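You operate a simulated robot arm through the tools that you are given. There is no shell and no other tool.

Carry out the task below with a simulated robot arm. There is one attempt and no reset: what you move stays moved.

Task
Prove that the tester catches the fault on the job card.
Fine: the check box is hooked up; use the card's programme; one test; after it, knob back on GOOD and press halt.

Only the result counts: the job must be done as asked and must still hold three seconds after the hand-in. Knocking over, shifting, dropping, spilling or breaking anything else fails it.

Robot
A 7-joint arm with a fingered hand, fixed in place. Base frame: the origin is on the floor under the middle of its stand, x ahead of it, y to its left, z up. Lengths are in m, angles in rad, forces in N, time in s.
It reaches about 0.702 m from its shoulder. Its first joint turns from -2.007 to 2.007 rad. Payload 3.1 kg.
Tool frame: the origin (TCP) lies between the finger pads and is the grasp point; the fingertips stand 0.022 m ahead of it; z points along the fingers, y is the line along which they close. The gripper opens to 0.112 m; its body begins 0.06 m behind the TCP. The gripper is a hand of 3 fingers: y runs from the thumb to the fingers, the wrist lies at [0, 0, -0.218] in the tool frame.
Orientation is that of the tool frame in the base frame, as [roll, pitch, yaw] about the fixed x, y, z axes, in that order (R = Rz(yaw) Ry(pitch) Rx(roll)). With the fingers straight down and closing along the base's y, the tool's x points along the base's -x, its y along +y and its z along -z.

Tools
- The arm moves only by the tool jog_arm. Its argument "series" is a list of rows, each a list of 6 numbers: the shift along the tool's x, y, z in m, then the turn, a rotation vector about the tool's x, y, z in rad. In form: [[dx, dy, dz, ax, ay, az], ...]. A call has 1 to 20 rows; each row is the pose to reach, as a shift and turn from the pose commanded when the call began, along the tool's axes at that moment. A row lasts 0.2 s, in which the tool goes at most 0.05 m and 0.15 rad; a call with a longer step from one row to the next is refused whole. Where a pose cannot be reached the arm comes as near as it can. A force on the tool above 40 N (or 10 N above the force at the start of the call, whichever is more), or a blocked arm, ends the call early, and 0.2 s more pass. In this call time passes only in rows, and 0.2 s behind the last. It gives the time, the measured TCP pose, the force on the tool (base axes), the opening and the grip force at its end, in the units of the frame above (readings bear some noise), with the torque about the TCP (base axes, N m) and any sound that the robot's microphone picked up, and new pictures: "pictures" is both (left out), scene, wrist or none.
- Cameras (640 x 400 px; columns grow to the right, rows downward): "scene" is fixed at [0.0464, -0.5, 1.5932]; the picture's right is [0.70, -0.71, 0.00], its down [-0.51, -0.50, -0.70] and it looks along [0.50, 0.49, -0.71] (base axes); focal length 334 px, centre (320, 200). "wrist" rides on the gripper at [0.066, 0.003, -0.08] in the tool frame; the picture's right is [-0.05, 1.00, 0.00], its down [-0.77, -0.04, -0.64] and it looks along [-0.64, -0.03, 0.77] (tool axes); focal length 275 px, centre (320, 200). There is no depth. A picture from a camera that has moved, and an enlarged one, comes with that camera's place and axes in the base frame and with its lens.
- lift_body(by): slides the trunk up (or, below 0, down) by that many m; the arm rides with it, the base frame stays. It gives what a move gives, with no picture.
- move_fingers(finger1, finger2, thumb_bend): sets how far each is bent, from 0 (flat) to 100 (curled in); at 30 the hand is open as for a grip, at 70 the pads meet at the TCP. One left out holds its place. A second passes; each finger stops where it meets its share of the squeeze, and holds until it gets a number again. It is the only way to open and close the hand. It gives what a move gives, with no picture; readings hold the bend of each and the force on the fingers (four entries, about 0 where the hand has none), thumb and palm.
- inspect(camera, box): a new picture of the part [left, top, right, bottom] of that camera's present view, enlarged. The clock stands still meanwhile.
- sign_off(): hands the job in; it is judged then, once.

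Nothing tells you positions but the pictures and the camera data. Unless the task says otherwise, let go and move clear before handing in.

The tools are called as name(argument=value, ...) on one line, values as JSON. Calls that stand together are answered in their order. jog_arm: Moves the arm, as the interface text tells. Its arguments: {"type":"object","properties":{"series":{"type":"array","items":{"type":"array","items":{"type":"number"}}},"pictures":{"type":"string","enum":["both","scene","wrist","none"]}},"required":["series"]} The other tools are called the same way: lift_body (by) moves the trunk up or down; move_fingers (finger1, finger2, thumb_bend) moves the fingers one by one; inspect (camera, box) takes an enlarged picture of a part of a camera's view; sign_off () hands the job in.

At the start:

```text
t: 0.0
tool_pos: [0.3636, -0.0999, 1.2784]
tcp_rot: [3.141, 0.0, -3.14]
force: [0.4, 0.2, 0.0]
moment: [0.0, 0.0, 0.01]
width: 0.1118
gripper_force: 0.1
shape: jaw
bend: [30.0, 30.0, 30.0]
finger forces: [0.0, 0.0, 0.0, 0.0, 0.0, 0.0]
trunk travel left (down, up): [-0.875, 0.115]
```

scene: 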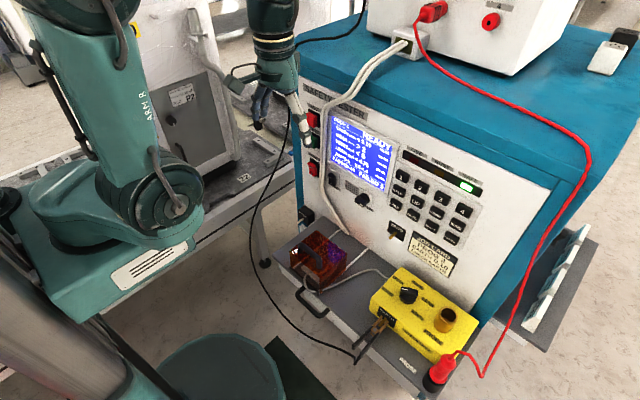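
wrist: 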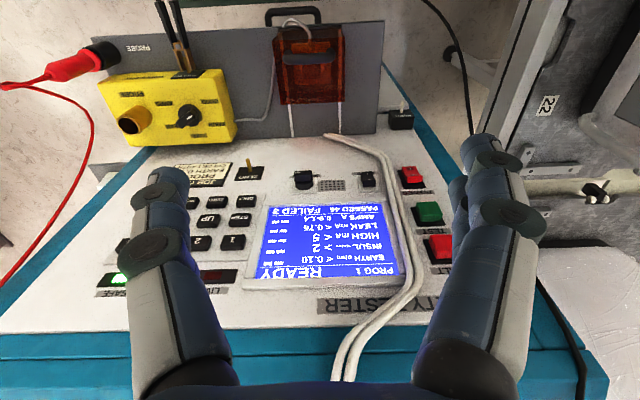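

I see a safety tester with a screen, keypad and buttons, a yellow check box with knobs, and a job card. I'll take enlarged pictures first so I can read the labels.

inspect(camera="scene", box=[290, 80, 490, 205])

inspect(camera="scene", box=[350, 190, 490, 278])

inspect(camera="scene", box=[340, 255, 500, 380])

inspect(camera="wrist", box=[80, 60, 260, 172])

inspect(camera="wrist", box=[100, 155, 300, 290])

inspect(camera="wrist", box=[250, 150, 470, 290])

```text
3.20 times, centred on (390, 142) of scene
camera zoom: at [0.0464, -0.5, 1.5932], right [0.7, -0.71, 0.0], down [-0.51, -0.5, -0.7], along [0.5, 0.49, -0.71], focal length 1070 px, centre (96, 384)
```

zoom: 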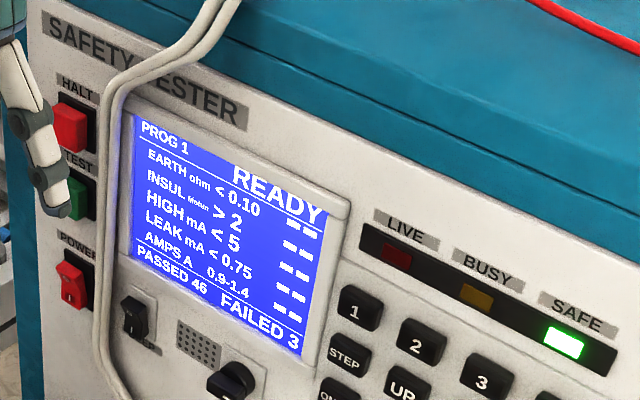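

```text
4.55 times, centred on (420, 234) of scene
camera zoom: at [0.0464, -0.5, 1.5932], right [0.7, -0.71, 0.0], down [-0.51, -0.5, -0.7], along [0.5, 0.49, -0.71], focal length 1520 px, centre (-134, 46)
```

zoom: 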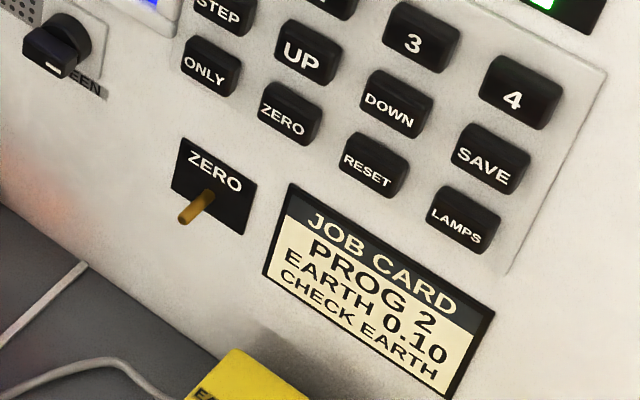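

```text
3.20 times, centred on (420, 318) of scene
camera zoom: at [0.0464, -0.5, 1.5932], right [0.7, -0.71, 0.0], down [-0.51, -0.5, -0.7], along [0.5, 0.49, -0.71], focal length 1070 px, centre (0, -176)
```

zoom: 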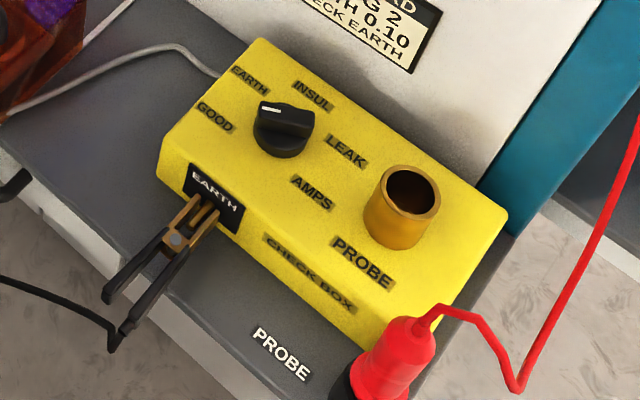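

```text
3.56 times, centred on (170, 116) of wrist
camera zoom: at [0.2962, -0.0964, 1.3594], right [0.05, 1.0, 0.0], down [0.77, -0.04, 0.64], along [0.64, -0.03, -0.77], focal length 979 px, centre (853, 499)
```

zoom: 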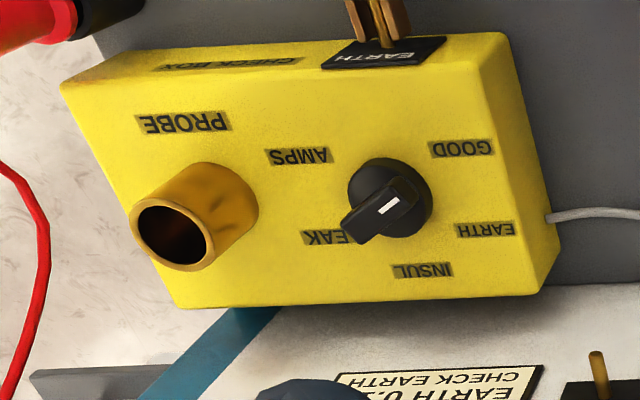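

```text
2.96 times, centred on (200, 222) of wrist
camera zoom: at [0.2962, -0.0964, 1.3594], right [0.05, 1.0, 0.0], down [0.77, -0.04, 0.64], along [0.64, -0.03, -0.77], focal length 816 px, centre (676, 133)
```

zoom: 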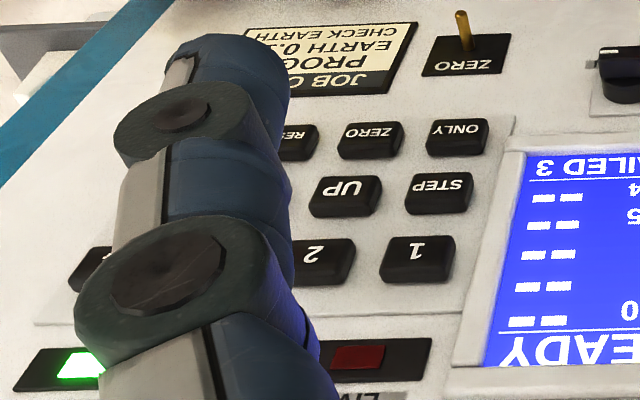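

```text
2.86 times, centred on (360, 220) of wrist
camera zoom: at [0.2962, -0.0964, 1.3594], right [0.05, 1.0, 0.0], down [0.77, -0.04, 0.64], along [0.64, -0.03, -0.77], focal length 786 px, centre (206, 143)
```

zoom: 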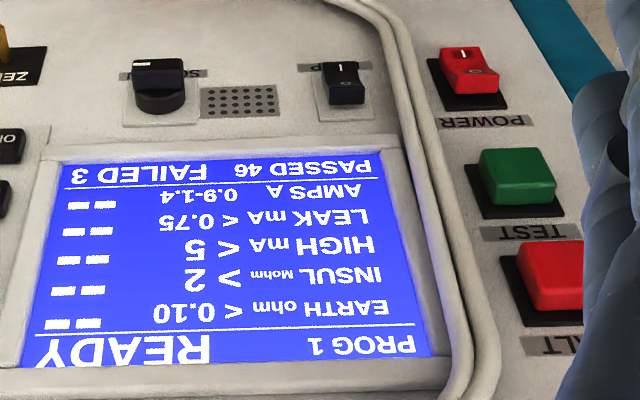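

The card asks for PROG 2 with EARTH at 0.10, and the fault to check is EARTH. The check box knob is near (0.50, -0.36, 0.83) and the panel is close to vertical at x≈0.59. I'll move the wrist camera over the check box to read the knob position.

jog_arm(series=[[0.008, -0.037, 0.026, 0, 0, 0], [0.016, -0.074, 0.051, 0, 0, 0], [0.025, -0.111, 0.077, 0, 0, 0], [0.034, -0.148, 0.103, 0, 0, 0], [0.043, -0.186, 0.128, 0, 0, 0], [0.052, -0.223, 0.154, 0, 0, 0], [0.06, -0.26, 0.18, 0, 0, 0]])

```text
t: 1.6
tool_pos: [0.3041, -0.3617, 1.0998]
tcp_rot: [3.14, 0.001, 3.141]
force: [-0.4, 0.0, 0.6]
moment: [0.04, -0.01, 0.0]
width: 0.1118
gripper_force: 0.0
shape: jaw
bend: [30.0, 30.0, 30.0]
finger forces: [0.1, 0.1, 0.0, 0.1, 0.1, 0.0]
trunk travel left (down, up): [-0.875, 0.115]
camera wrist: at [0.236, -0.358, 1.1797], right [0.05, 1.0, 0.0], down [0.77, -0.04, 0.64], along [0.63, -0.03, -0.77], focal length 275 px, centre (320, 200)
```

scene: 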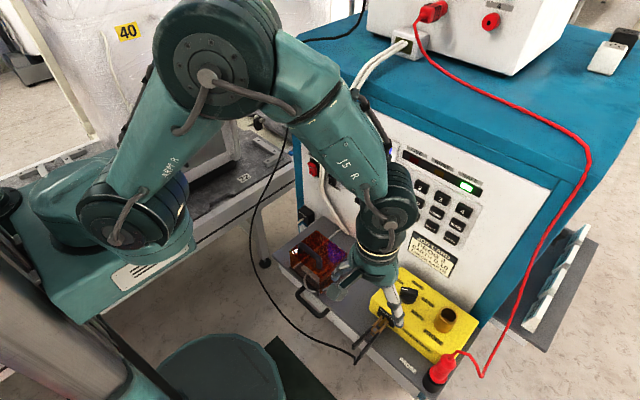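
wrist: 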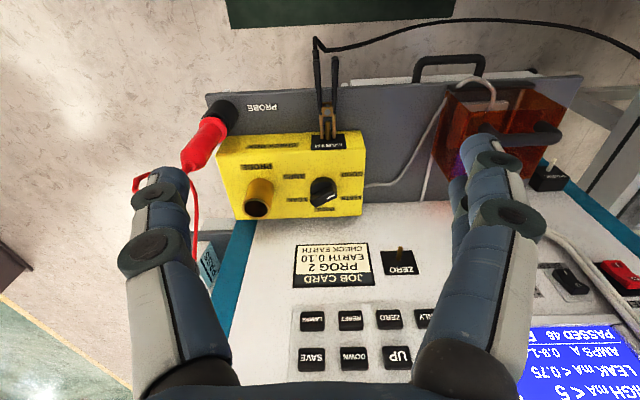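

The check box is in the middle of the wrist view. I'll enlarge the knob, the terminal, the hood and the probe.

inspect(camera="wrist", box=[210, 125, 370, 225])

inspect(camera="wrist", box=[420, 60, 600, 200])

inspect(camera="wrist", box=[280, 225, 460, 375])

inspect(camera="wrist", box=[170, 80, 350, 200])

inspect(camera="scene", box=[400, 0, 560, 100])

```text
4.00 times, centred on (290, 175) of wrist
camera zoom: at [0.236, -0.358, 1.1797], right [0.05, 1.0, 0.0], down [0.77, -0.04, 0.64], along [0.63, -0.03, -0.77], focal length 1101 px, centre (440, 300)
```

zoom: 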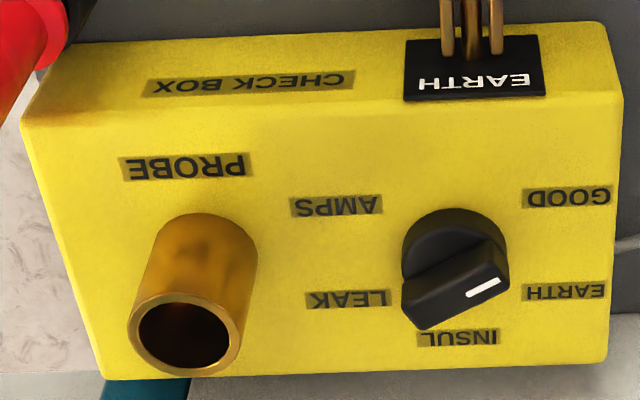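

```text
2.86 times, centred on (510, 130) of wrist
camera zoom: at [0.236, -0.358, 1.1797], right [0.05, 1.0, 0.0], down [0.77, -0.04, 0.64], along [0.63, -0.03, -0.77], focal length 786 px, centre (-223, 400)
```

zoom: 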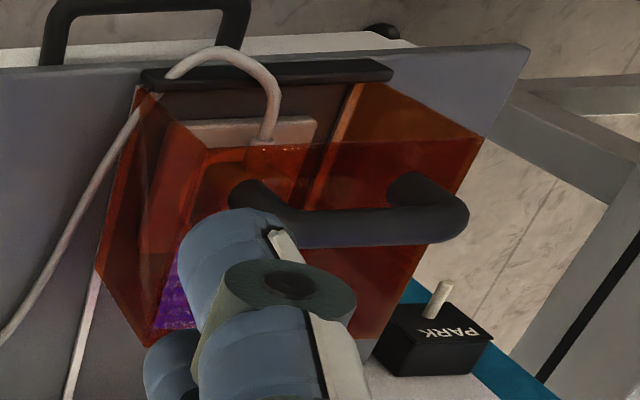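

```text
2.67 times, centred on (370, 300) of wrist
camera zoom: at [0.236, -0.358, 1.1797], right [0.05, 1.0, 0.0], down [0.77, -0.04, 0.64], along [0.63, -0.03, -0.77], focal length 734 px, centre (187, -67)
```

zoom: 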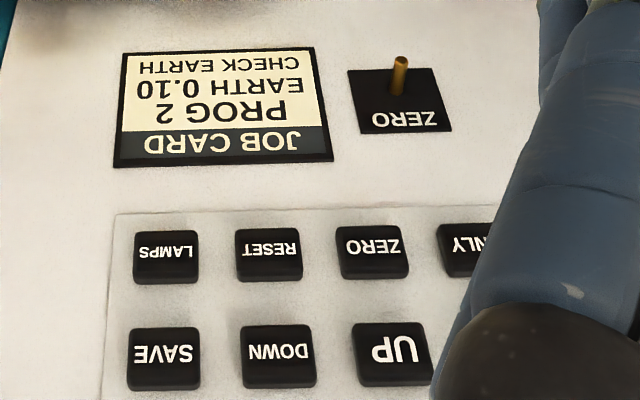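

```text
3.33 times, centred on (260, 140) of wrist
camera zoom: at [0.236, -0.358, 1.1797], right [0.05, 1.0, 0.0], down [0.77, -0.04, 0.64], along [0.63, -0.03, -0.77], focal length 918 px, centre (520, 400)
```

zoom: 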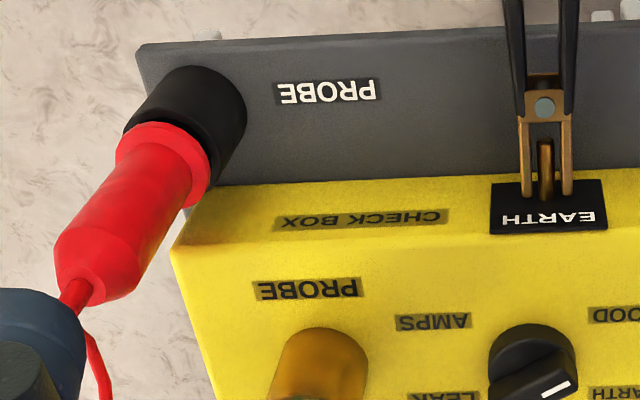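

```text
4.00 times, centred on (480, 50) of scene
camera zoom: at [0.0464, -0.5, 1.5932], right [0.7, -0.71, 0.0], down [-0.51, -0.5, -0.7], along [0.5, 0.49, -0.71], focal length 1337 px, centre (-320, 800)
```

zoom: 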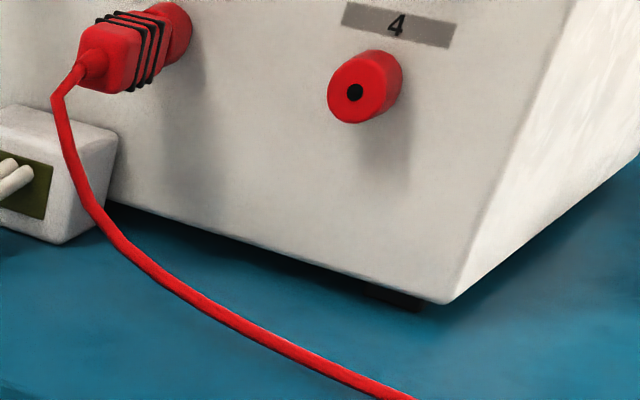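

The knob's white mark points at GOOD, the earth clip is on the EARTH terminal, and the probe is in its holder. Next I'll turn the hand to point forward at the panel, well clear of it, so I can press key 2.

jog_arm(series=[[-0.0125, 0.007, -0.004, 0, -0.131, 0], [-0.025, 0.013, -0.008, 0, -0.262, 0], [-0.0375, 0.02, -0.0125, 0, -0.393, 0], [-0.05, 0.027, -0.017, 0, -0.524, 0], [-0.0625, 0.033, -0.021, 0, -0.654, 0], [-0.075, 0.04, -0.025, 0, -0.785, 0], [-0.0875, 0.047, -0.029, 0, -0.916, 0], [-0.1, 0.053, -0.033, 0, -1.047, 0], [-0.1125, 0.06, -0.0375, 0, -1.178, 0], [-0.125, 0.067, -0.042, 0, -1.309, 0], [-0.1375, 0.073, -0.046, 0, -1.44, 0], [-0.15, 0.08, -0.05, 0, -1.571, 0]])

```text
t: 4.0
tool_pos: [0.5889, -0.3879, 1.2269]
tcp_rot: [3.056, 1.319, 3.047]
force: [-53.1, 13.1, 8.2]
moment: [0.9, -0.06, -0.62]
width: 0.1116
gripper_force: 0.1
shape: jaw
bend: [20.0, 14.0, 24.0]
finger forces: [11.0, 13.6, 0.0, 0.0, 31.8, 0.0]
out of reach, approached as far as the arm can: row 4, 5, 6, 7, 8, 9, 10, 11
trunk travel left (down, up): [-0.875, 0.115]
stopped in row 11: the force on the tool passed its limit at 75 N (the readings are from after the stop); the commanded pose is now the measured one
camera wrist: at [0.4933, -0.3815, 1.1834], right [0.02, 1.0, 0.07], down [-0.42, -0.05, 0.9], along [0.91, -0.05, 0.42], focal length 275 px, centre (320, 200)
```

scene: 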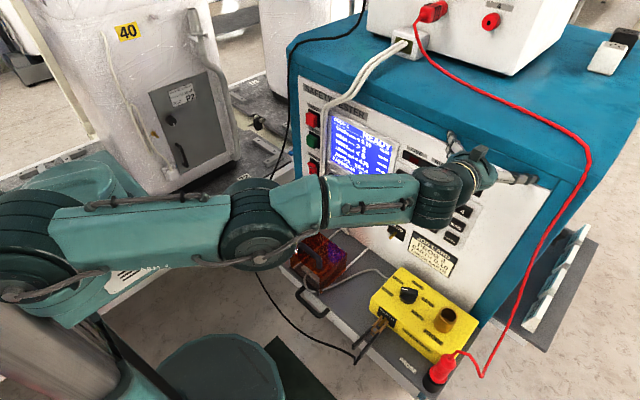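
wrist: 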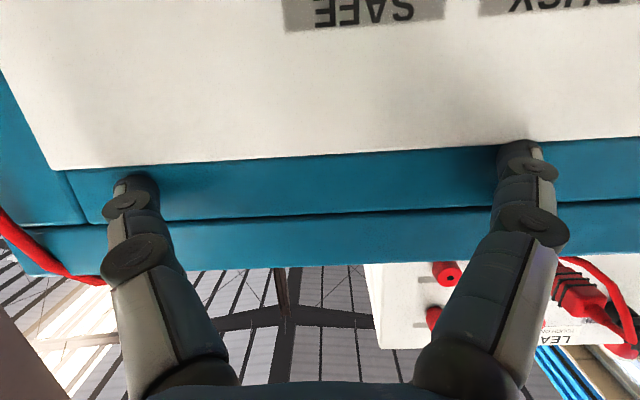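

The arm could not fold that close to its shoulder. It swung out and the fingers hit the blank part of the panel, so I'll back straight off in small steps and check for damage.

jog_arm(series=[[0, 0, -0.01, 0, 0, 0], [0, 0, -0.02, 0, 0, 0], [0, 0, -0.03, 0, 0, 0], [0, 0, -0.04, 0, 0, 0]])

```text
t: 5.0
tool_pos: [0.5831, -0.4016, 1.2301]
tcp_rot: [3.061, 1.31, 3.059]
force: [-29.8, 13.2, -4.2]
moment: [0.16, 0.1, -1.1]
width: 0.112
gripper_force: 0.1
shape: jaw
bend: [26.0, 19.0, 28.0]
finger forces: [1.5, 4.7, 0.1, 0.1, 23.4, 0.0]
out of reach, approached as far as the arm can: row 1, 2, 3, 4
trunk travel left (down, up): [-0.875, 0.115]
camera wrist: at [0.4883, -0.3958, 1.1873], right [0.02, 1.0, 0.07], down [-0.42, -0.05, 0.91], along [0.91, -0.04, 0.41], focal length 275 px, centre (320, 200)
```

scene: 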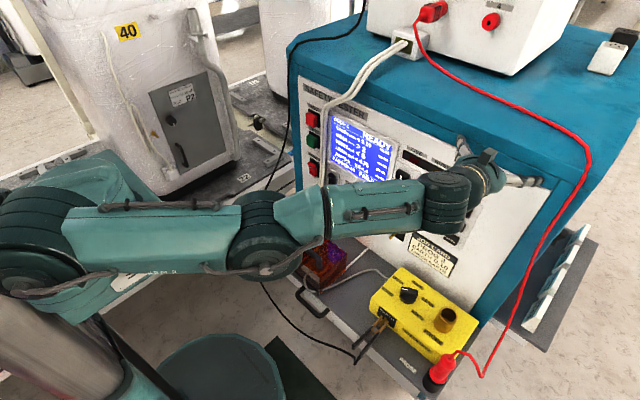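
wrist: 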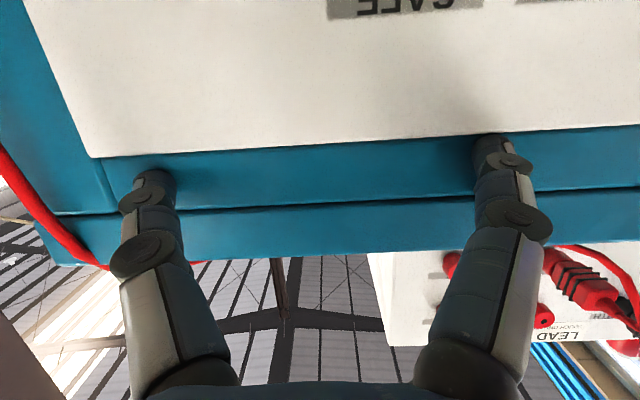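

The arm is nearly straight and resists a pure retreat. I'll back away while tipping the fingers back down, which bends the elbow the way it came.

jog_arm(series=[[0.0, 0.0, -0.02, 0, 0.13, 0], [0.01, 0.005, -0.045, 0, 0.26, 0], [0.025, 0.01, -0.07, 0, 0.39, 0], [0.04, 0.015, -0.095, 0, 0.52, 0]])

```text
t: 6.0
tool_pos: [0.5186, -0.4125, 1.2177]
tcp_rot: [3.106, 0.781, 3.11]
force: [-0.4, -0.5, 0.6]
moment: [0.0, -0.02, -0.01]
width: 0.112
gripper_force: 0.0
shape: jaw
bend: [30.0, 30.0, 30.0]
finger forces: [0.1, 0.0, 0.0, 0.1, 0.0, 0.0]
out of reach, approached as far as the arm can: row 1, 2, 3, 4
trunk travel left (down, up): [-0.875, 0.115]
camera wrist: at [0.4141, -0.4084, 1.2287], right [0.04, 1.0, 0.06], down [0.1, -0.06, 0.99], along [0.99, -0.03, -0.1], focal length 275 px, centre (320, 200)
```

scene: 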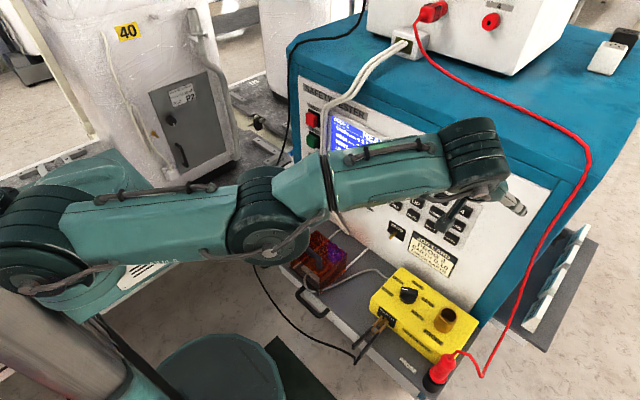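
wrist: 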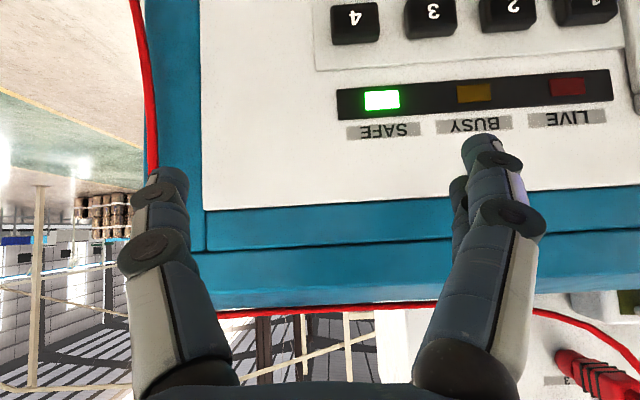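

The fingers are free of the panel and nothing looks disturbed. I'll keep tipping down and pulling back to the earlier pose with the elbow bent.

jog_arm(series=[[0.02, 0.002, -0.004, 0, 0.13, 0], [0.04, 0.004, -0.008, 0, 0.26, 0], [0.06, 0.006, -0.012, 0, 0.39, 0], [0.08, 0.008, -0.016, 0, 0.52, 0], [0.1, 0.01, -0.02, 0, 0.65, 0], [0.12, 0.01, -0.023, 0, 0.78, 0]])

```text
t: 7.4
tool_pos: [0.4173, -0.3989, 1.1515]
tcp_rot: [3.117, 0.001, 3.135]
force: [0.2, 0.1, 0.3]
moment: [0.0, 0.04, 0.03]
width: 0.112
gripper_force: 0.2
shape: jaw
bend: [30.0, 30.0, 30.0]
finger forces: [0.1, 0.0, 0.1, 0.1, 0.0, 0.1]
trunk travel left (down, up): [-0.875, 0.115]
camera wrist: at [0.3509, -0.3965, 1.2309], right [0.05, 1.0, 0.02], down [0.77, -0.06, 0.64], along [0.64, -0.02, -0.77], focal length 275 px, centre (320, 200)
```

scene: 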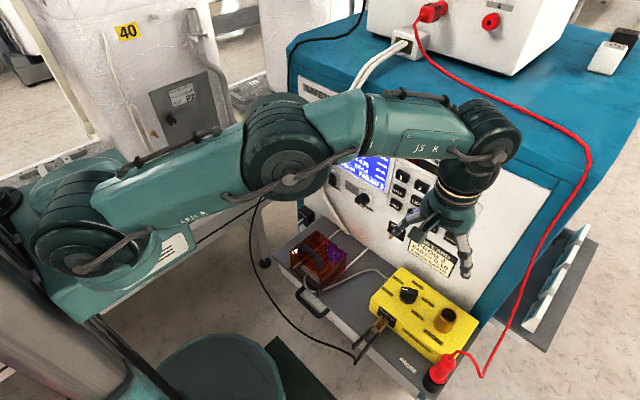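
wrist: 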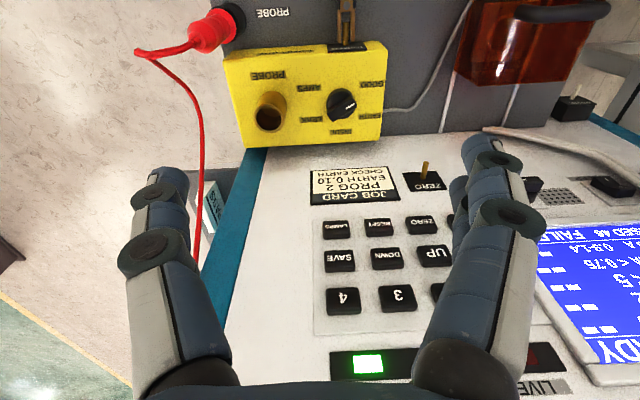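

The elbow is bending again and everything is clear. I'll let the arm settle and check where it ends up.

jog_arm(series=[[0, 0, 0, 0, 0, 0], [0, 0, 0, 0, 0, 0]], pictures="none")

inspect(camera="scene", box=[290, 80, 490, 205])

```text
t: 8.0
tool_pos: [0.4164, -0.3983, 1.1507]
tcp_rot: [3.116, 0.005, 3.133]
force: [0.1, -0.6, 0.1]
moment: [0.0, 0.02, 0.03]
width: 0.112
gripper_force: 0.1
shape: jaw
bend: [30.0, 30.0, 30.0]
finger forces: [0.0, 0.1, 0.0, 0.0, 0.0, 0.0]
trunk travel left (down, up): [-0.875, 0.115]
```

```text
3.20 times, centred on (390, 142) of scene
camera zoom: at [0.0464, -0.5, 1.5932], right [0.7, -0.71, 0.0], down [-0.51, -0.5, -0.7], along [0.5, 0.49, -0.71], focal length 1070 px, centre (96, 384)
```

zoom: 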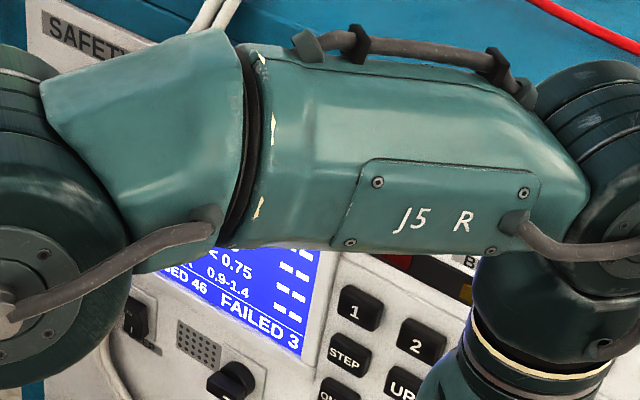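

The arm is settled at (0.416, -0.398, 1.151) with the elbow bent, and the screen still shows READY. Lowering the trunk should let the forearm point more toward the panel, so I'll do that next.

lift_body(by=-0.18)

inspect(camera="scene", box=[0, 0, 640, 400])

inspect(camera="wrist", box=[0, 0, 640, 400])

```text
t: 10.0
tool_pos: [0.4162, -0.3986, 0.9707]
tcp_rot: [3.119, 0.005, 3.136]
force: [-0.1, 0.8, 0.9]
moment: [-0.01, 0.01, 0.0]
width: 0.1119
gripper_force: 0.1
shape: jaw
bend: [30.0, 30.0, 30.0]
finger forces: [0.1, 0.0, 0.0, 0.0, 0.1, 0.0]
trunk travel left (down, up): [-0.695, 0.295]
```

```text
1.00 times, centred on (320, 200) of scene (not enlarged: the box is as wide or as high as the picture)
camera zoom: at [0.0464, -0.5, 1.5932], right [0.7, -0.71, 0.0], down [-0.51, -0.5, -0.7], along [0.5, 0.49, -0.71], focal length 334 px, centre (320, 200)
```

zoom: 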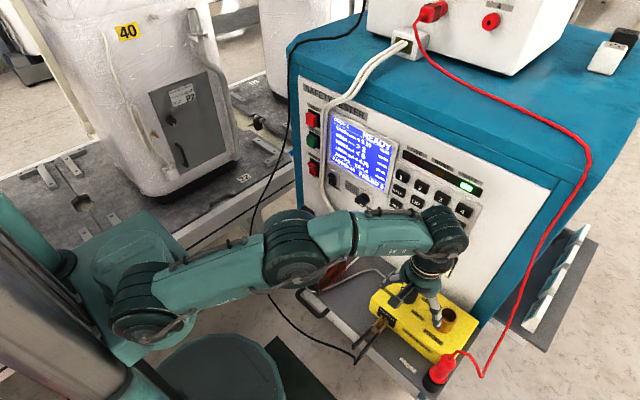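

```text
1.00 times, centred on (320, 200) of wrist (not enlarged: the box is as wide or as high as the picture)
camera zoom: at [0.3499, -0.3966, 1.0512], right [0.05, 1.0, 0.02], down [0.77, -0.06, 0.64], along [0.64, -0.02, -0.77], focal length 275 px, centre (320, 200)
```

zoom: 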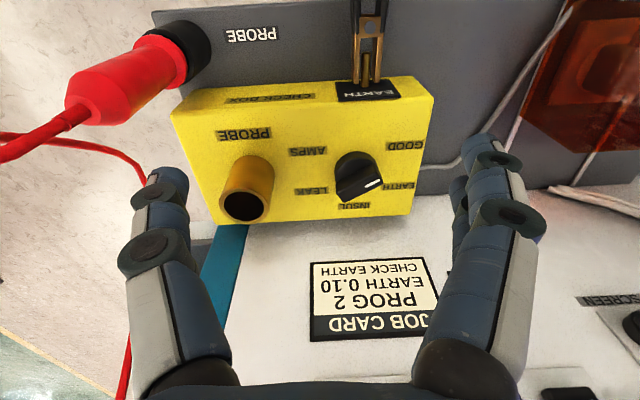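

From here the wrist sits above the shoulder, which should allow the fingers to tip forward. I'll go up and tip forward about 45 degrees in short calls, staying well back from the panel.

jog_arm(series=[[-0.005, 0.018, -0.03, 0, -0.12, 0], [-0.012, 0.036, -0.06, 0, -0.24, 0], [-0.02, 0.054, -0.09, 0, -0.36, 0]])

```text
t: 10.8
tool_pos: [0.4346, -0.3471, 1.0626]
tcp_rot: [3.115, 0.366, 3.126]
force: [0.5, 0.8, -0.2]
moment: [0.01, 0.01, 0.02]
width: 0.1119
gripper_force: 0.0
shape: jaw
bend: [30.0, 30.0, 30.0]
finger forces: [0.0, 0.0, 0.1, 0.1, 0.0, 0.1]
trunk travel left (down, up): [-0.695, 0.295]
camera wrist: at [0.3437, -0.3435, 1.1144], right [0.05, 1.0, 0.04], down [0.49, -0.06, 0.87], along [0.87, -0.02, -0.49], focal length 275 px, centre (320, 200)
```

scene: 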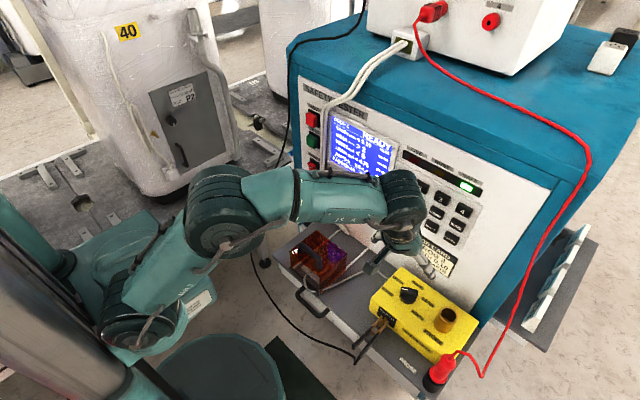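
wrist: 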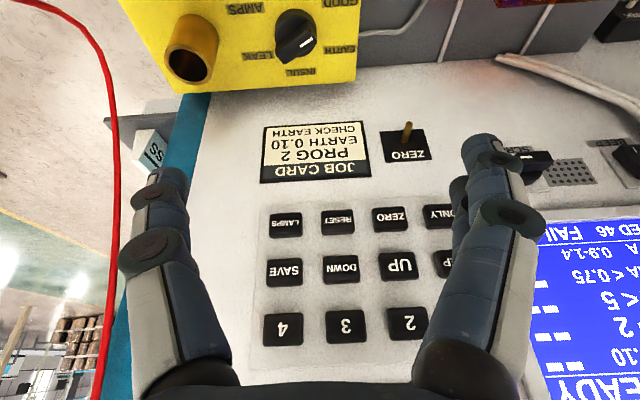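

This works smoothly, with the keypad in view and no reach problem. I'll continue up and tip further forward.

jog_arm(series=[[-0.016, 0.012, -0.009, 0, -0.11, 0], [-0.031, 0.024, -0.018, 0, -0.22, 0], [-0.047, 0.036, -0.028, 0, -0.33, 0], [-0.062, 0.047, -0.037, 0, -0.44, 0]])

```text
t: 11.8
tool_pos: [0.4812, -0.3005, 1.1214]
tcp_rot: [3.109, 0.808, 3.112]
force: [-0.8, -0.2, 0.3]
moment: [-0.01, 0.0, 0.02]
width: 0.1117
gripper_force: 0.0
shape: jaw
bend: [30.0, 30.0, 30.0]
finger forces: [0.0, 0.0, 0.0, 0.0, 0.0, 0.0]
trunk travel left (down, up): [-0.695, 0.295]
camera wrist: at [0.377, -0.297, 1.1289], right [0.04, 1.0, 0.06], down [0.07, -0.06, 1.0], along [1.0, -0.03, -0.08], focal length 275 px, centre (320, 200)
```

scene: 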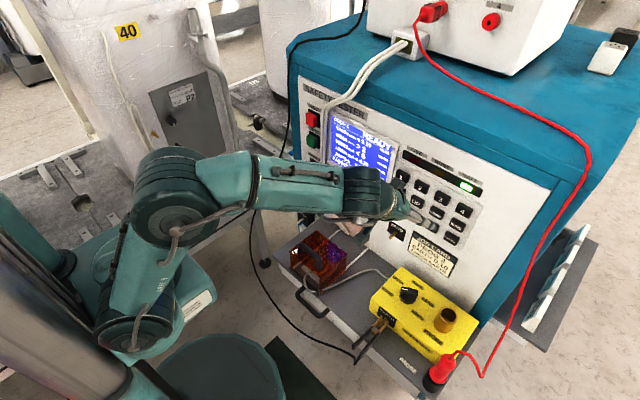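
wrist: 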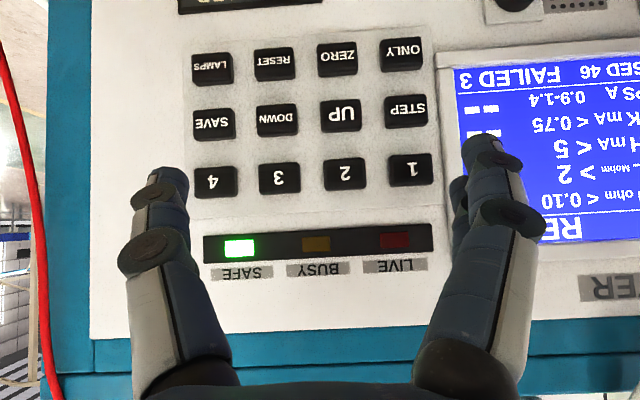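

The fingers now point about 45 degrees down toward the keypad, with key 2 near y=-0.283, z=1.094. I'll curl the two fingers so only the thumb sticks out as a pusher, then look.

move_fingers(finger1=100, finger2=100, thumb_bend=30)

inspect(camera="wrist", box=[0, 0, 640, 400])

inspect(camera="scene", box=[320, 140, 480, 240])

```text
t: 12.8
tool_pos: [0.4814, -0.3017, 1.1202]
tcp_rot: [3.106, 0.805, 3.11]
force: [-1.2, -0.4, 0.3]
moment: [0.01, -0.03, -0.02]
width: 0.0468
gripper_force: 0.0
shape: fingers
bend: [100.0, 100.0, 30.0]
finger forces: [0.0, 0.0, 0.1, 0.0, 0.0, 0.1]
trunk travel left (down, up): [-0.695, 0.295]
```

```text
1.00 times, centred on (320, 200) of wrist (not enlarged: the box is as wide or as high as the picture)
camera zoom: at [0.3771, -0.2973, 1.1287], right [0.04, 1.0, 0.06], down [0.08, -0.06, 1.0], along [1.0, -0.03, -0.08], focal length 275 px, centre (320, 200)
```

zoom: 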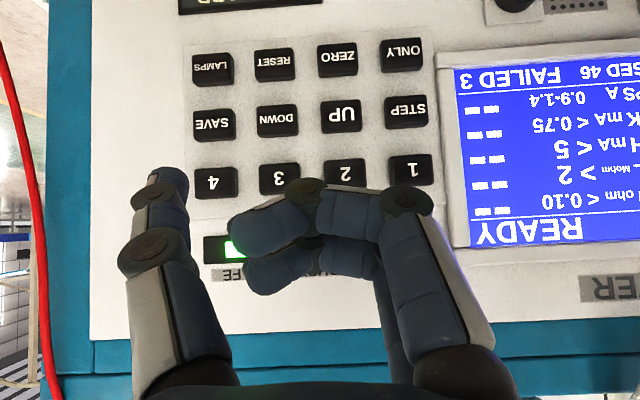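

```text
4.00 times, centred on (400, 190) of scene
camera zoom: at [0.0464, -0.5, 1.5932], right [0.7, -0.71, 0.0], down [-0.51, -0.5, -0.7], along [0.5, 0.49, -0.71], focal length 1337 px, centre (0, 240)
```

zoom: 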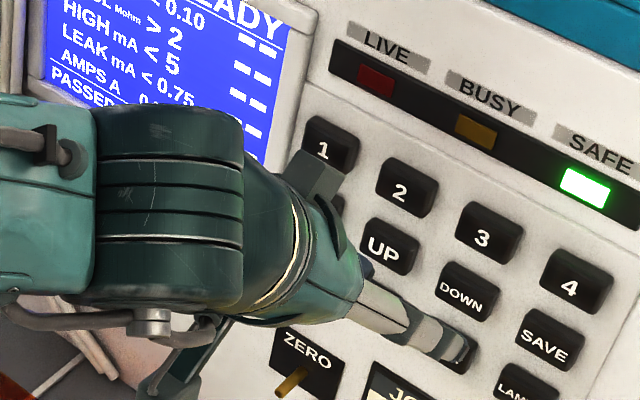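

Curled fingers stick out nearly as far as the thumb tip, so that pusher is poor. Pinching all three tips together at 70 gives one narrow point, so I'll try that.

move_fingers(finger1=69, finger2=69, thumb_bend=30)

move_fingers(thumb_bend=70)

inspect(camera="wrist", box=[0, 0, 640, 400])

inspect(camera="scene", box=[320, 140, 480, 240])

```text
t: 13.8
tool_pos: [0.4814, -0.301, 1.1206]
tcp_rot: [3.107, 0.805, 3.109]
force: [-0.2, 0.7, 0.4]
moment: [0.0, 0.0, -0.04]
width: 0.0571
gripper_force: 0.0
shape: fingers
bend: [69.0, 69.0, 30.0]
finger forces: [0.1, 0.0, 0.0, 0.1, 0.1, 0.1]
trunk travel left (down, up): [-0.695, 0.295]
```

```text
t: 14.8
tool_pos: [0.4816, -0.3021, 1.1212]
tcp_rot: [3.108, 0.804, 3.111]
force: [-0.6, -0.8, -0.9]
moment: [0.03, -0.01, 0.01]
width: 0.0033
gripper_force: 0.0
shape: fingers
bend: [69.0, 69.0, 70.0]
finger forces: [0.0, 0.1, 0.0, 0.0, 0.0, 0.0]
trunk travel left (down, up): [-0.695, 0.295]
```

```text
1.00 times, centred on (320, 200) of wrist (not enlarged: the box is as wide or as high as the picture)
camera zoom: at [0.377, -0.2973, 1.1287], right [0.04, 1.0, 0.06], down [0.08, -0.06, 1.0], along [1.0, -0.03, -0.08], focal length 275 px, centre (320, 200)
```

zoom: 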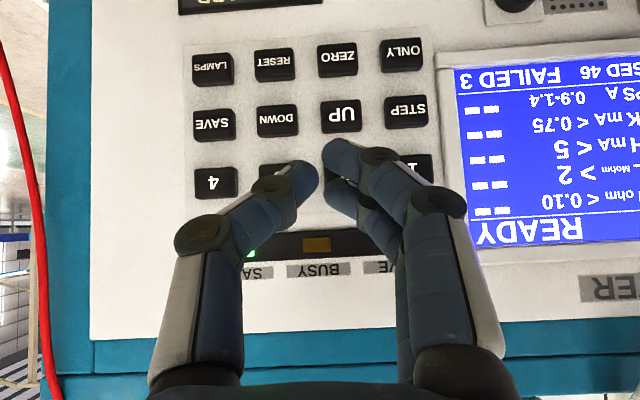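

```text
4.00 times, centred on (400, 190) of scene
camera zoom: at [0.0464, -0.5, 1.5932], right [0.7, -0.71, 0.0], down [-0.51, -0.5, -0.7], along [0.5, 0.49, -0.71], focal length 1337 px, centre (0, 240)
```

zoom: 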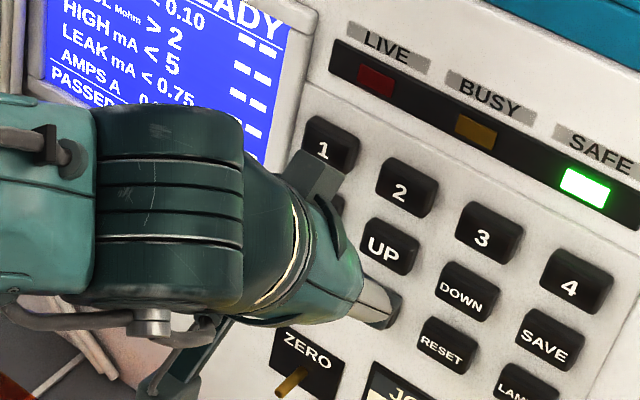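

The tips make a compact point. I'll bring it in front of key 2, staying about 3 cm off its face.

jog_arm(series=[[-0.004, 0.0044, 0.0162, 0, 0, 0], [-0.008, 0.0088, 0.0324, 0, 0, 0], [-0.0121, 0.0132, 0.0486, 0, 0, 0]])

inspect(camera="scene", box=[360, 150, 480, 230])

```text
t: 15.6
tool_pos: [0.5253, -0.2886, 1.095]
tcp_rot: [3.108, 0.805, 3.11]
force: [0.2, -0.4, -1.1]
moment: [0.01, -0.01, -0.04]
width: 0.0034
gripper_force: 0.0
shape: fingers
bend: [69.0, 69.0, 70.0]
finger forces: [0.1, 0.0, 0.1, 0.0, 0.0, 0.0]
trunk travel left (down, up): [-0.695, 0.295]
camera wrist: at [0.4209, -0.2846, 1.1034], right [0.04, 1.0, 0.06], down [0.08, -0.06, 1.0], along [1.0, -0.03, -0.08], focal length 275 px, centre (320, 200)
```

scene: 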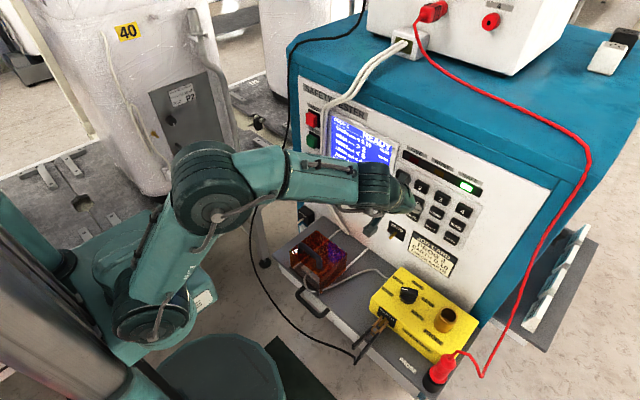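
wrist: 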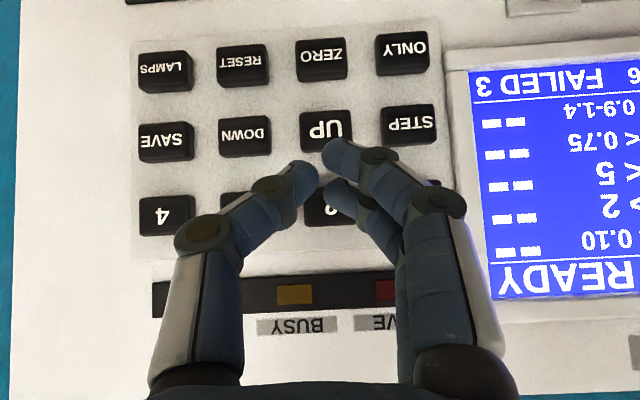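

```text
5.00 times, centred on (420, 190) of scene
camera zoom: at [0.0464, -0.5, 1.5932], right [0.7, -0.71, 0.0], down [-0.51, -0.5, -0.7], along [0.5, 0.49, -0.71], focal length 1672 px, centre (-180, 250)
```

zoom: 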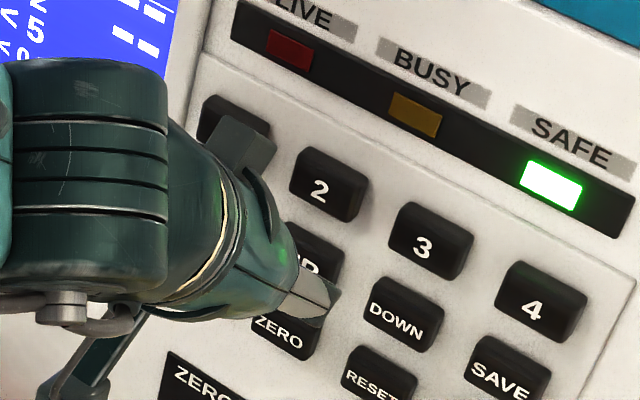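

The leading tip is lined up with key 2 (about y=-0.28, z=1.092). I'll go forward in small steps and watch the force.

jog_arm(series=[[-0.008, -0.002, 0.006, 0, 0, 0], [-0.0161, -0.0038, 0.0125, 0, 0, 0], [-0.0196, -0.0038, 0.0161, 0, 0, 0]], pictures="wrist")

```text
t: 16.4
tool_pos: [0.5518, -0.2926, 1.0979]
tcp_rot: [3.107, 0.805, 3.11]
force: [0.0, 0.5, -0.3]
moment: [0.0, 0.01, -0.01]
width: 0.0035
gripper_force: 0.1
shape: fingers
bend: [69.0, 69.0, 70.0]
finger forces: [0.0, 0.0, 0.1, 0.0, 0.1, 0.1]
trunk travel left (down, up): [-0.695, 0.295]
camera wrist: at [0.4463, -0.2884, 1.1057], right [0.04, 1.0, 0.06], down [0.08, -0.06, 1.0], along [1.0, -0.03, -0.08], focal length 275 px, centre (320, 200)
```

wrist: 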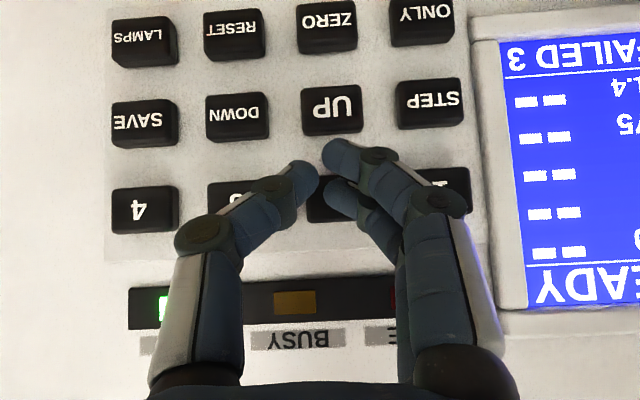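

No contact yet and the tip sits over key 2. I'll continue in 3 mm steps.

jog_arm(series=[[-0.0021, 0, 0.0022, 0, 0, 0], [-0.0042, 0, 0.0043, 0, 0, 0], [-0.0062, 0, 0.0065, 0, 0, 0]], pictures="none")

```text
t: 17.2
tool_pos: [0.559, -0.2931, 1.0972]
tcp_rot: [3.106, 0.803, 3.108]
force: [-2.6, -0.7, -0.1]
moment: [-0.01, 0.02, 0.03]
width: 0.0035
gripper_force: 1.3
shape: fingers
bend: [69.0, 69.0, 70.0]
finger forces: [0.1, 2.5, 0.0, 0.0, 0.1, 0.0]
trunk travel left (down, up): [-0.695, 0.295]
heard: click
```

I heard a click with light force on one finger, so I'll back off and read the screen.

jog_arm(series=[[0.014, 0, -0.0145, 0, 0, 0], [0.03, 0, -0.031, 0, 0, 0]])

inspect(camera="scene", box=[290, 90, 490, 215])

inspect(camera="wrist", box=[420, 0, 640, 300])

```text
t: 17.8
tool_pos: [0.5162, -0.2923, 1.0977]
tcp_rot: [3.108, 0.805, 3.11]
force: [0.4, 0.0, 0.1]
moment: [0.05, -0.01, 0.0]
width: 0.0032
gripper_force: 0.1
shape: fingers
bend: [69.0, 69.0, 70.0]
finger forces: [0.1, 0.0, 0.0, 0.1, 0.1, 0.0]
trunk travel left (down, up): [-0.695, 0.295]
camera wrist: at [0.4121, -0.2882, 1.1061], right [0.04, 1.0, 0.06], down [0.07, -0.06, 1.0], along [1.0, -0.03, -0.08], focal length 275 px, centre (320, 200)
```

scene: 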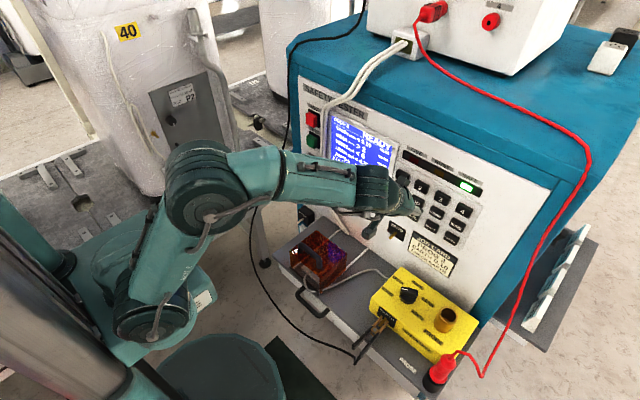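
wrist: 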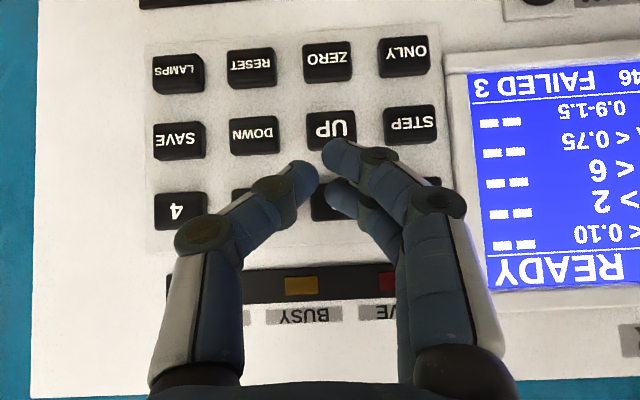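

```text
3.20 times, centred on (390, 152) of scene
camera zoom: at [0.0464, -0.5, 1.5932], right [0.7, -0.71, 0.0], down [-0.51, -0.5, -0.7], along [0.5, 0.49, -0.71], focal length 1070 px, centre (96, 352)
```

zoom: 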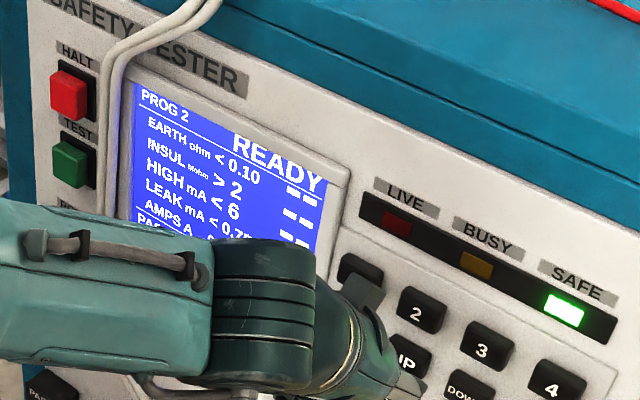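

```text
1.33 times, centred on (530, 150) of wrist
camera zoom: at [0.4121, -0.2882, 1.1061], right [0.04, 1.0, 0.06], down [0.07, -0.06, 1.0], along [1.0, -0.03, -0.08], focal length 367 px, centre (40, 267)
```

zoom: 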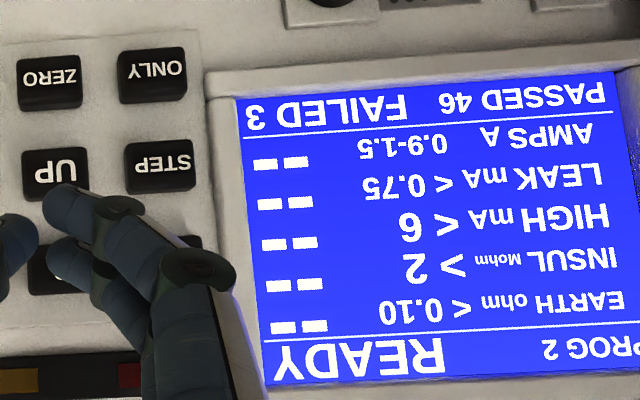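

The screen shows PROG 2 with EARTH < 0.10 and READY, which matches the card. Next is the knob. A vertical grip there is probably out of reach, so I'll push the wing with the thumb tip, and I'll retreat and reshape the hand first.

jog_arm(series=[[0.015, -0.003, -0.016, 0, 0.1, 0], [0.03, -0.006, -0.032, 0, 0.2, 0], [0.0455, -0.008, -0.0477, 0, 0.305, 0]], pictures="scene")

move_fingers(finger1=69, finger2=69, thumb_bend=30)

move_fingers(finger1=100, finger2=100)

```text
t: 18.6
tool_pos: [0.449, -0.3001, 1.0968]
tcp_rot: [3.114, 0.5, 3.121]
force: [0.2, 0.8, 0.7]
moment: [0.04, -0.01, -0.02]
width: 0.0033
gripper_force: 0.1
shape: fingers
bend: [69.0, 69.0, 70.0]
finger forces: [0.1, 0.1, 0.1, 0.0, 0.1, 0.0]
trunk travel left (down, up): [-0.695, 0.295]
```

scene: 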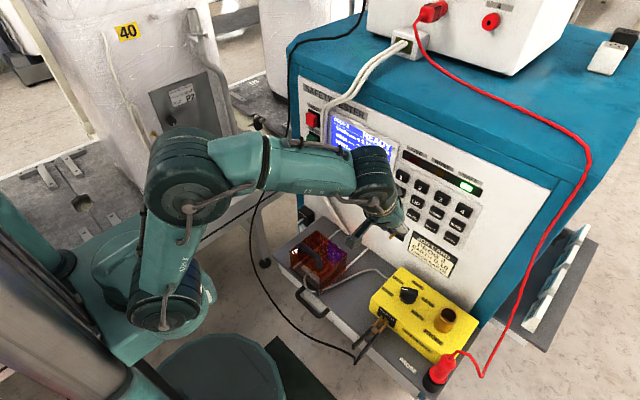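

```text
t: 19.6
tool_pos: [0.4504, -0.3007, 1.0987]
tcp_rot: [3.114, 0.499, 3.124]
force: [-0.5, 0.1, 0.6]
moment: [0.0, 0.02, -0.01]
width: 0.0568
gripper_force: 0.0
shape: fingers
bend: [69.0, 69.0, 30.0]
finger forces: [0.0, 0.0, 0.0, 0.0, 0.0, 0.0]
trunk travel left (down, up): [-0.695, 0.295]
```

```text
t: 20.6
tool_pos: [0.4509, -0.2997, 1.0958]
tcp_rot: [3.114, 0.499, 3.122]
force: [0.1, 0.2, -0.8]
moment: [-0.02, 0.0, 0.0]
width: 0.0465
gripper_force: 0.2
shape: fingers
bend: [100.0, 100.0, 30.0]
finger forces: [0.0, 0.0, 0.1, 0.0, 0.0, 0.0]
trunk travel left (down, up): [-0.695, 0.295]
```

Only the thumb is extended now. I'll lower the trunk so the thumb tip stays about 10 cm above the check box, then look.

lift_body(by=-0.14)

inspect(camera="wrist", box=[0, 0, 640, 400])

inspect(camera="scene", box=[300, 180, 500, 380])

```text
t: 22.2
tool_pos: [0.4484, -0.3009, 0.9569]
tcp_rot: [3.114, 0.499, 3.12]
force: [0.2, 0.6, -0.3]
moment: [0.01, 0.03, -0.01]
width: 0.0465
gripper_force: 0.0
shape: fingers
bend: [100.0, 100.0, 30.0]
finger forces: [0.0, 0.1, 0.0, 0.0, 0.0, 0.1]
trunk travel left (down, up): [-0.555, 0.435]
```

```text
1.00 times, centred on (320, 200) of wrist (not enlarged: the box is as wide or as high as the picture)
camera zoom: at [0.3529, -0.2965, 0.9967], right [0.05, 1.0, 0.05], down [0.37, -0.06, 0.93], along [0.93, -0.03, -0.37], focal length 275 px, centre (320, 200)
```

zoom: 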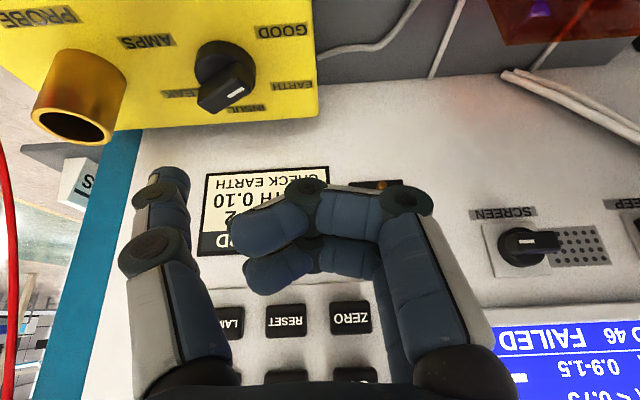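

```text
2.00 times, centred on (400, 280) of scene
camera zoom: at [0.0464, -0.5, 1.5932], right [0.7, -0.71, 0.0], down [-0.51, -0.5, -0.7], along [0.5, 0.49, -0.71], focal length 669 px, centre (160, 40)
```

zoom: 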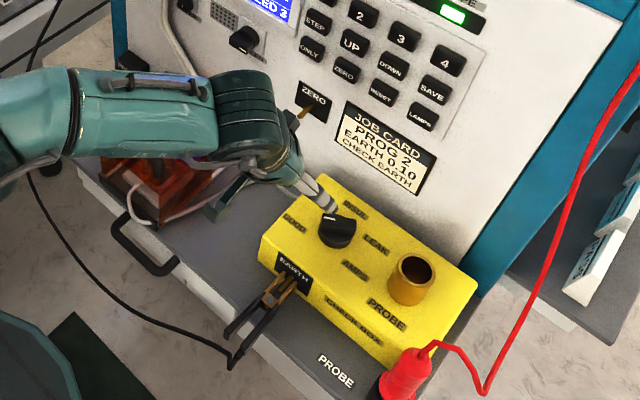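

I can see the knob from a lower angle here. I'll zoom in to measure the wing's height and orientation.

inspect(camera="wrist", box=[120, 0, 330, 131])

inspect(camera="scene", box=[360, 260, 480, 335])

```text
3.05 times, centred on (225, 66) of wrist
camera zoom: at [0.3529, -0.2965, 0.9967], right [0.05, 1.0, 0.05], down [0.37, -0.06, 0.93], along [0.93, -0.03, -0.37], focal length 839 px, centre (610, 610)
```

zoom: 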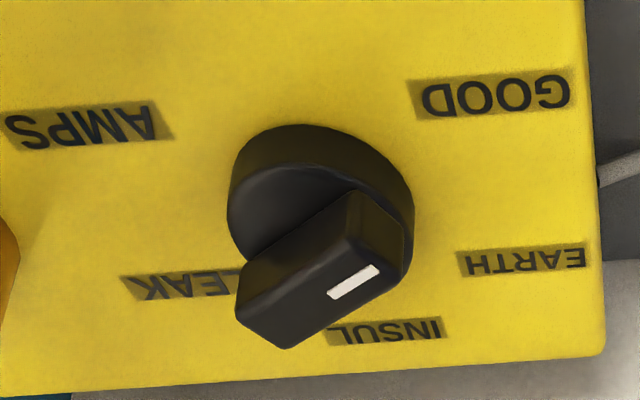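

```text
5.33 times, centred on (420, 298) of scene
camera zoom: at [0.0464, -0.5, 1.5932], right [0.7, -0.71, 0.0], down [-0.51, -0.5, -0.7], along [0.5, 0.49, -0.71], focal length 1783 px, centre (-213, -320)
```

zoom: 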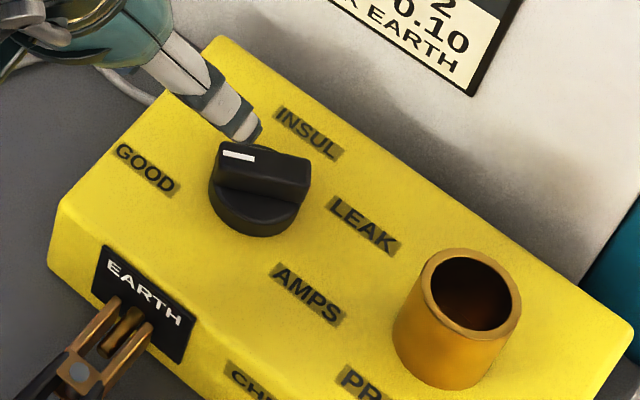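

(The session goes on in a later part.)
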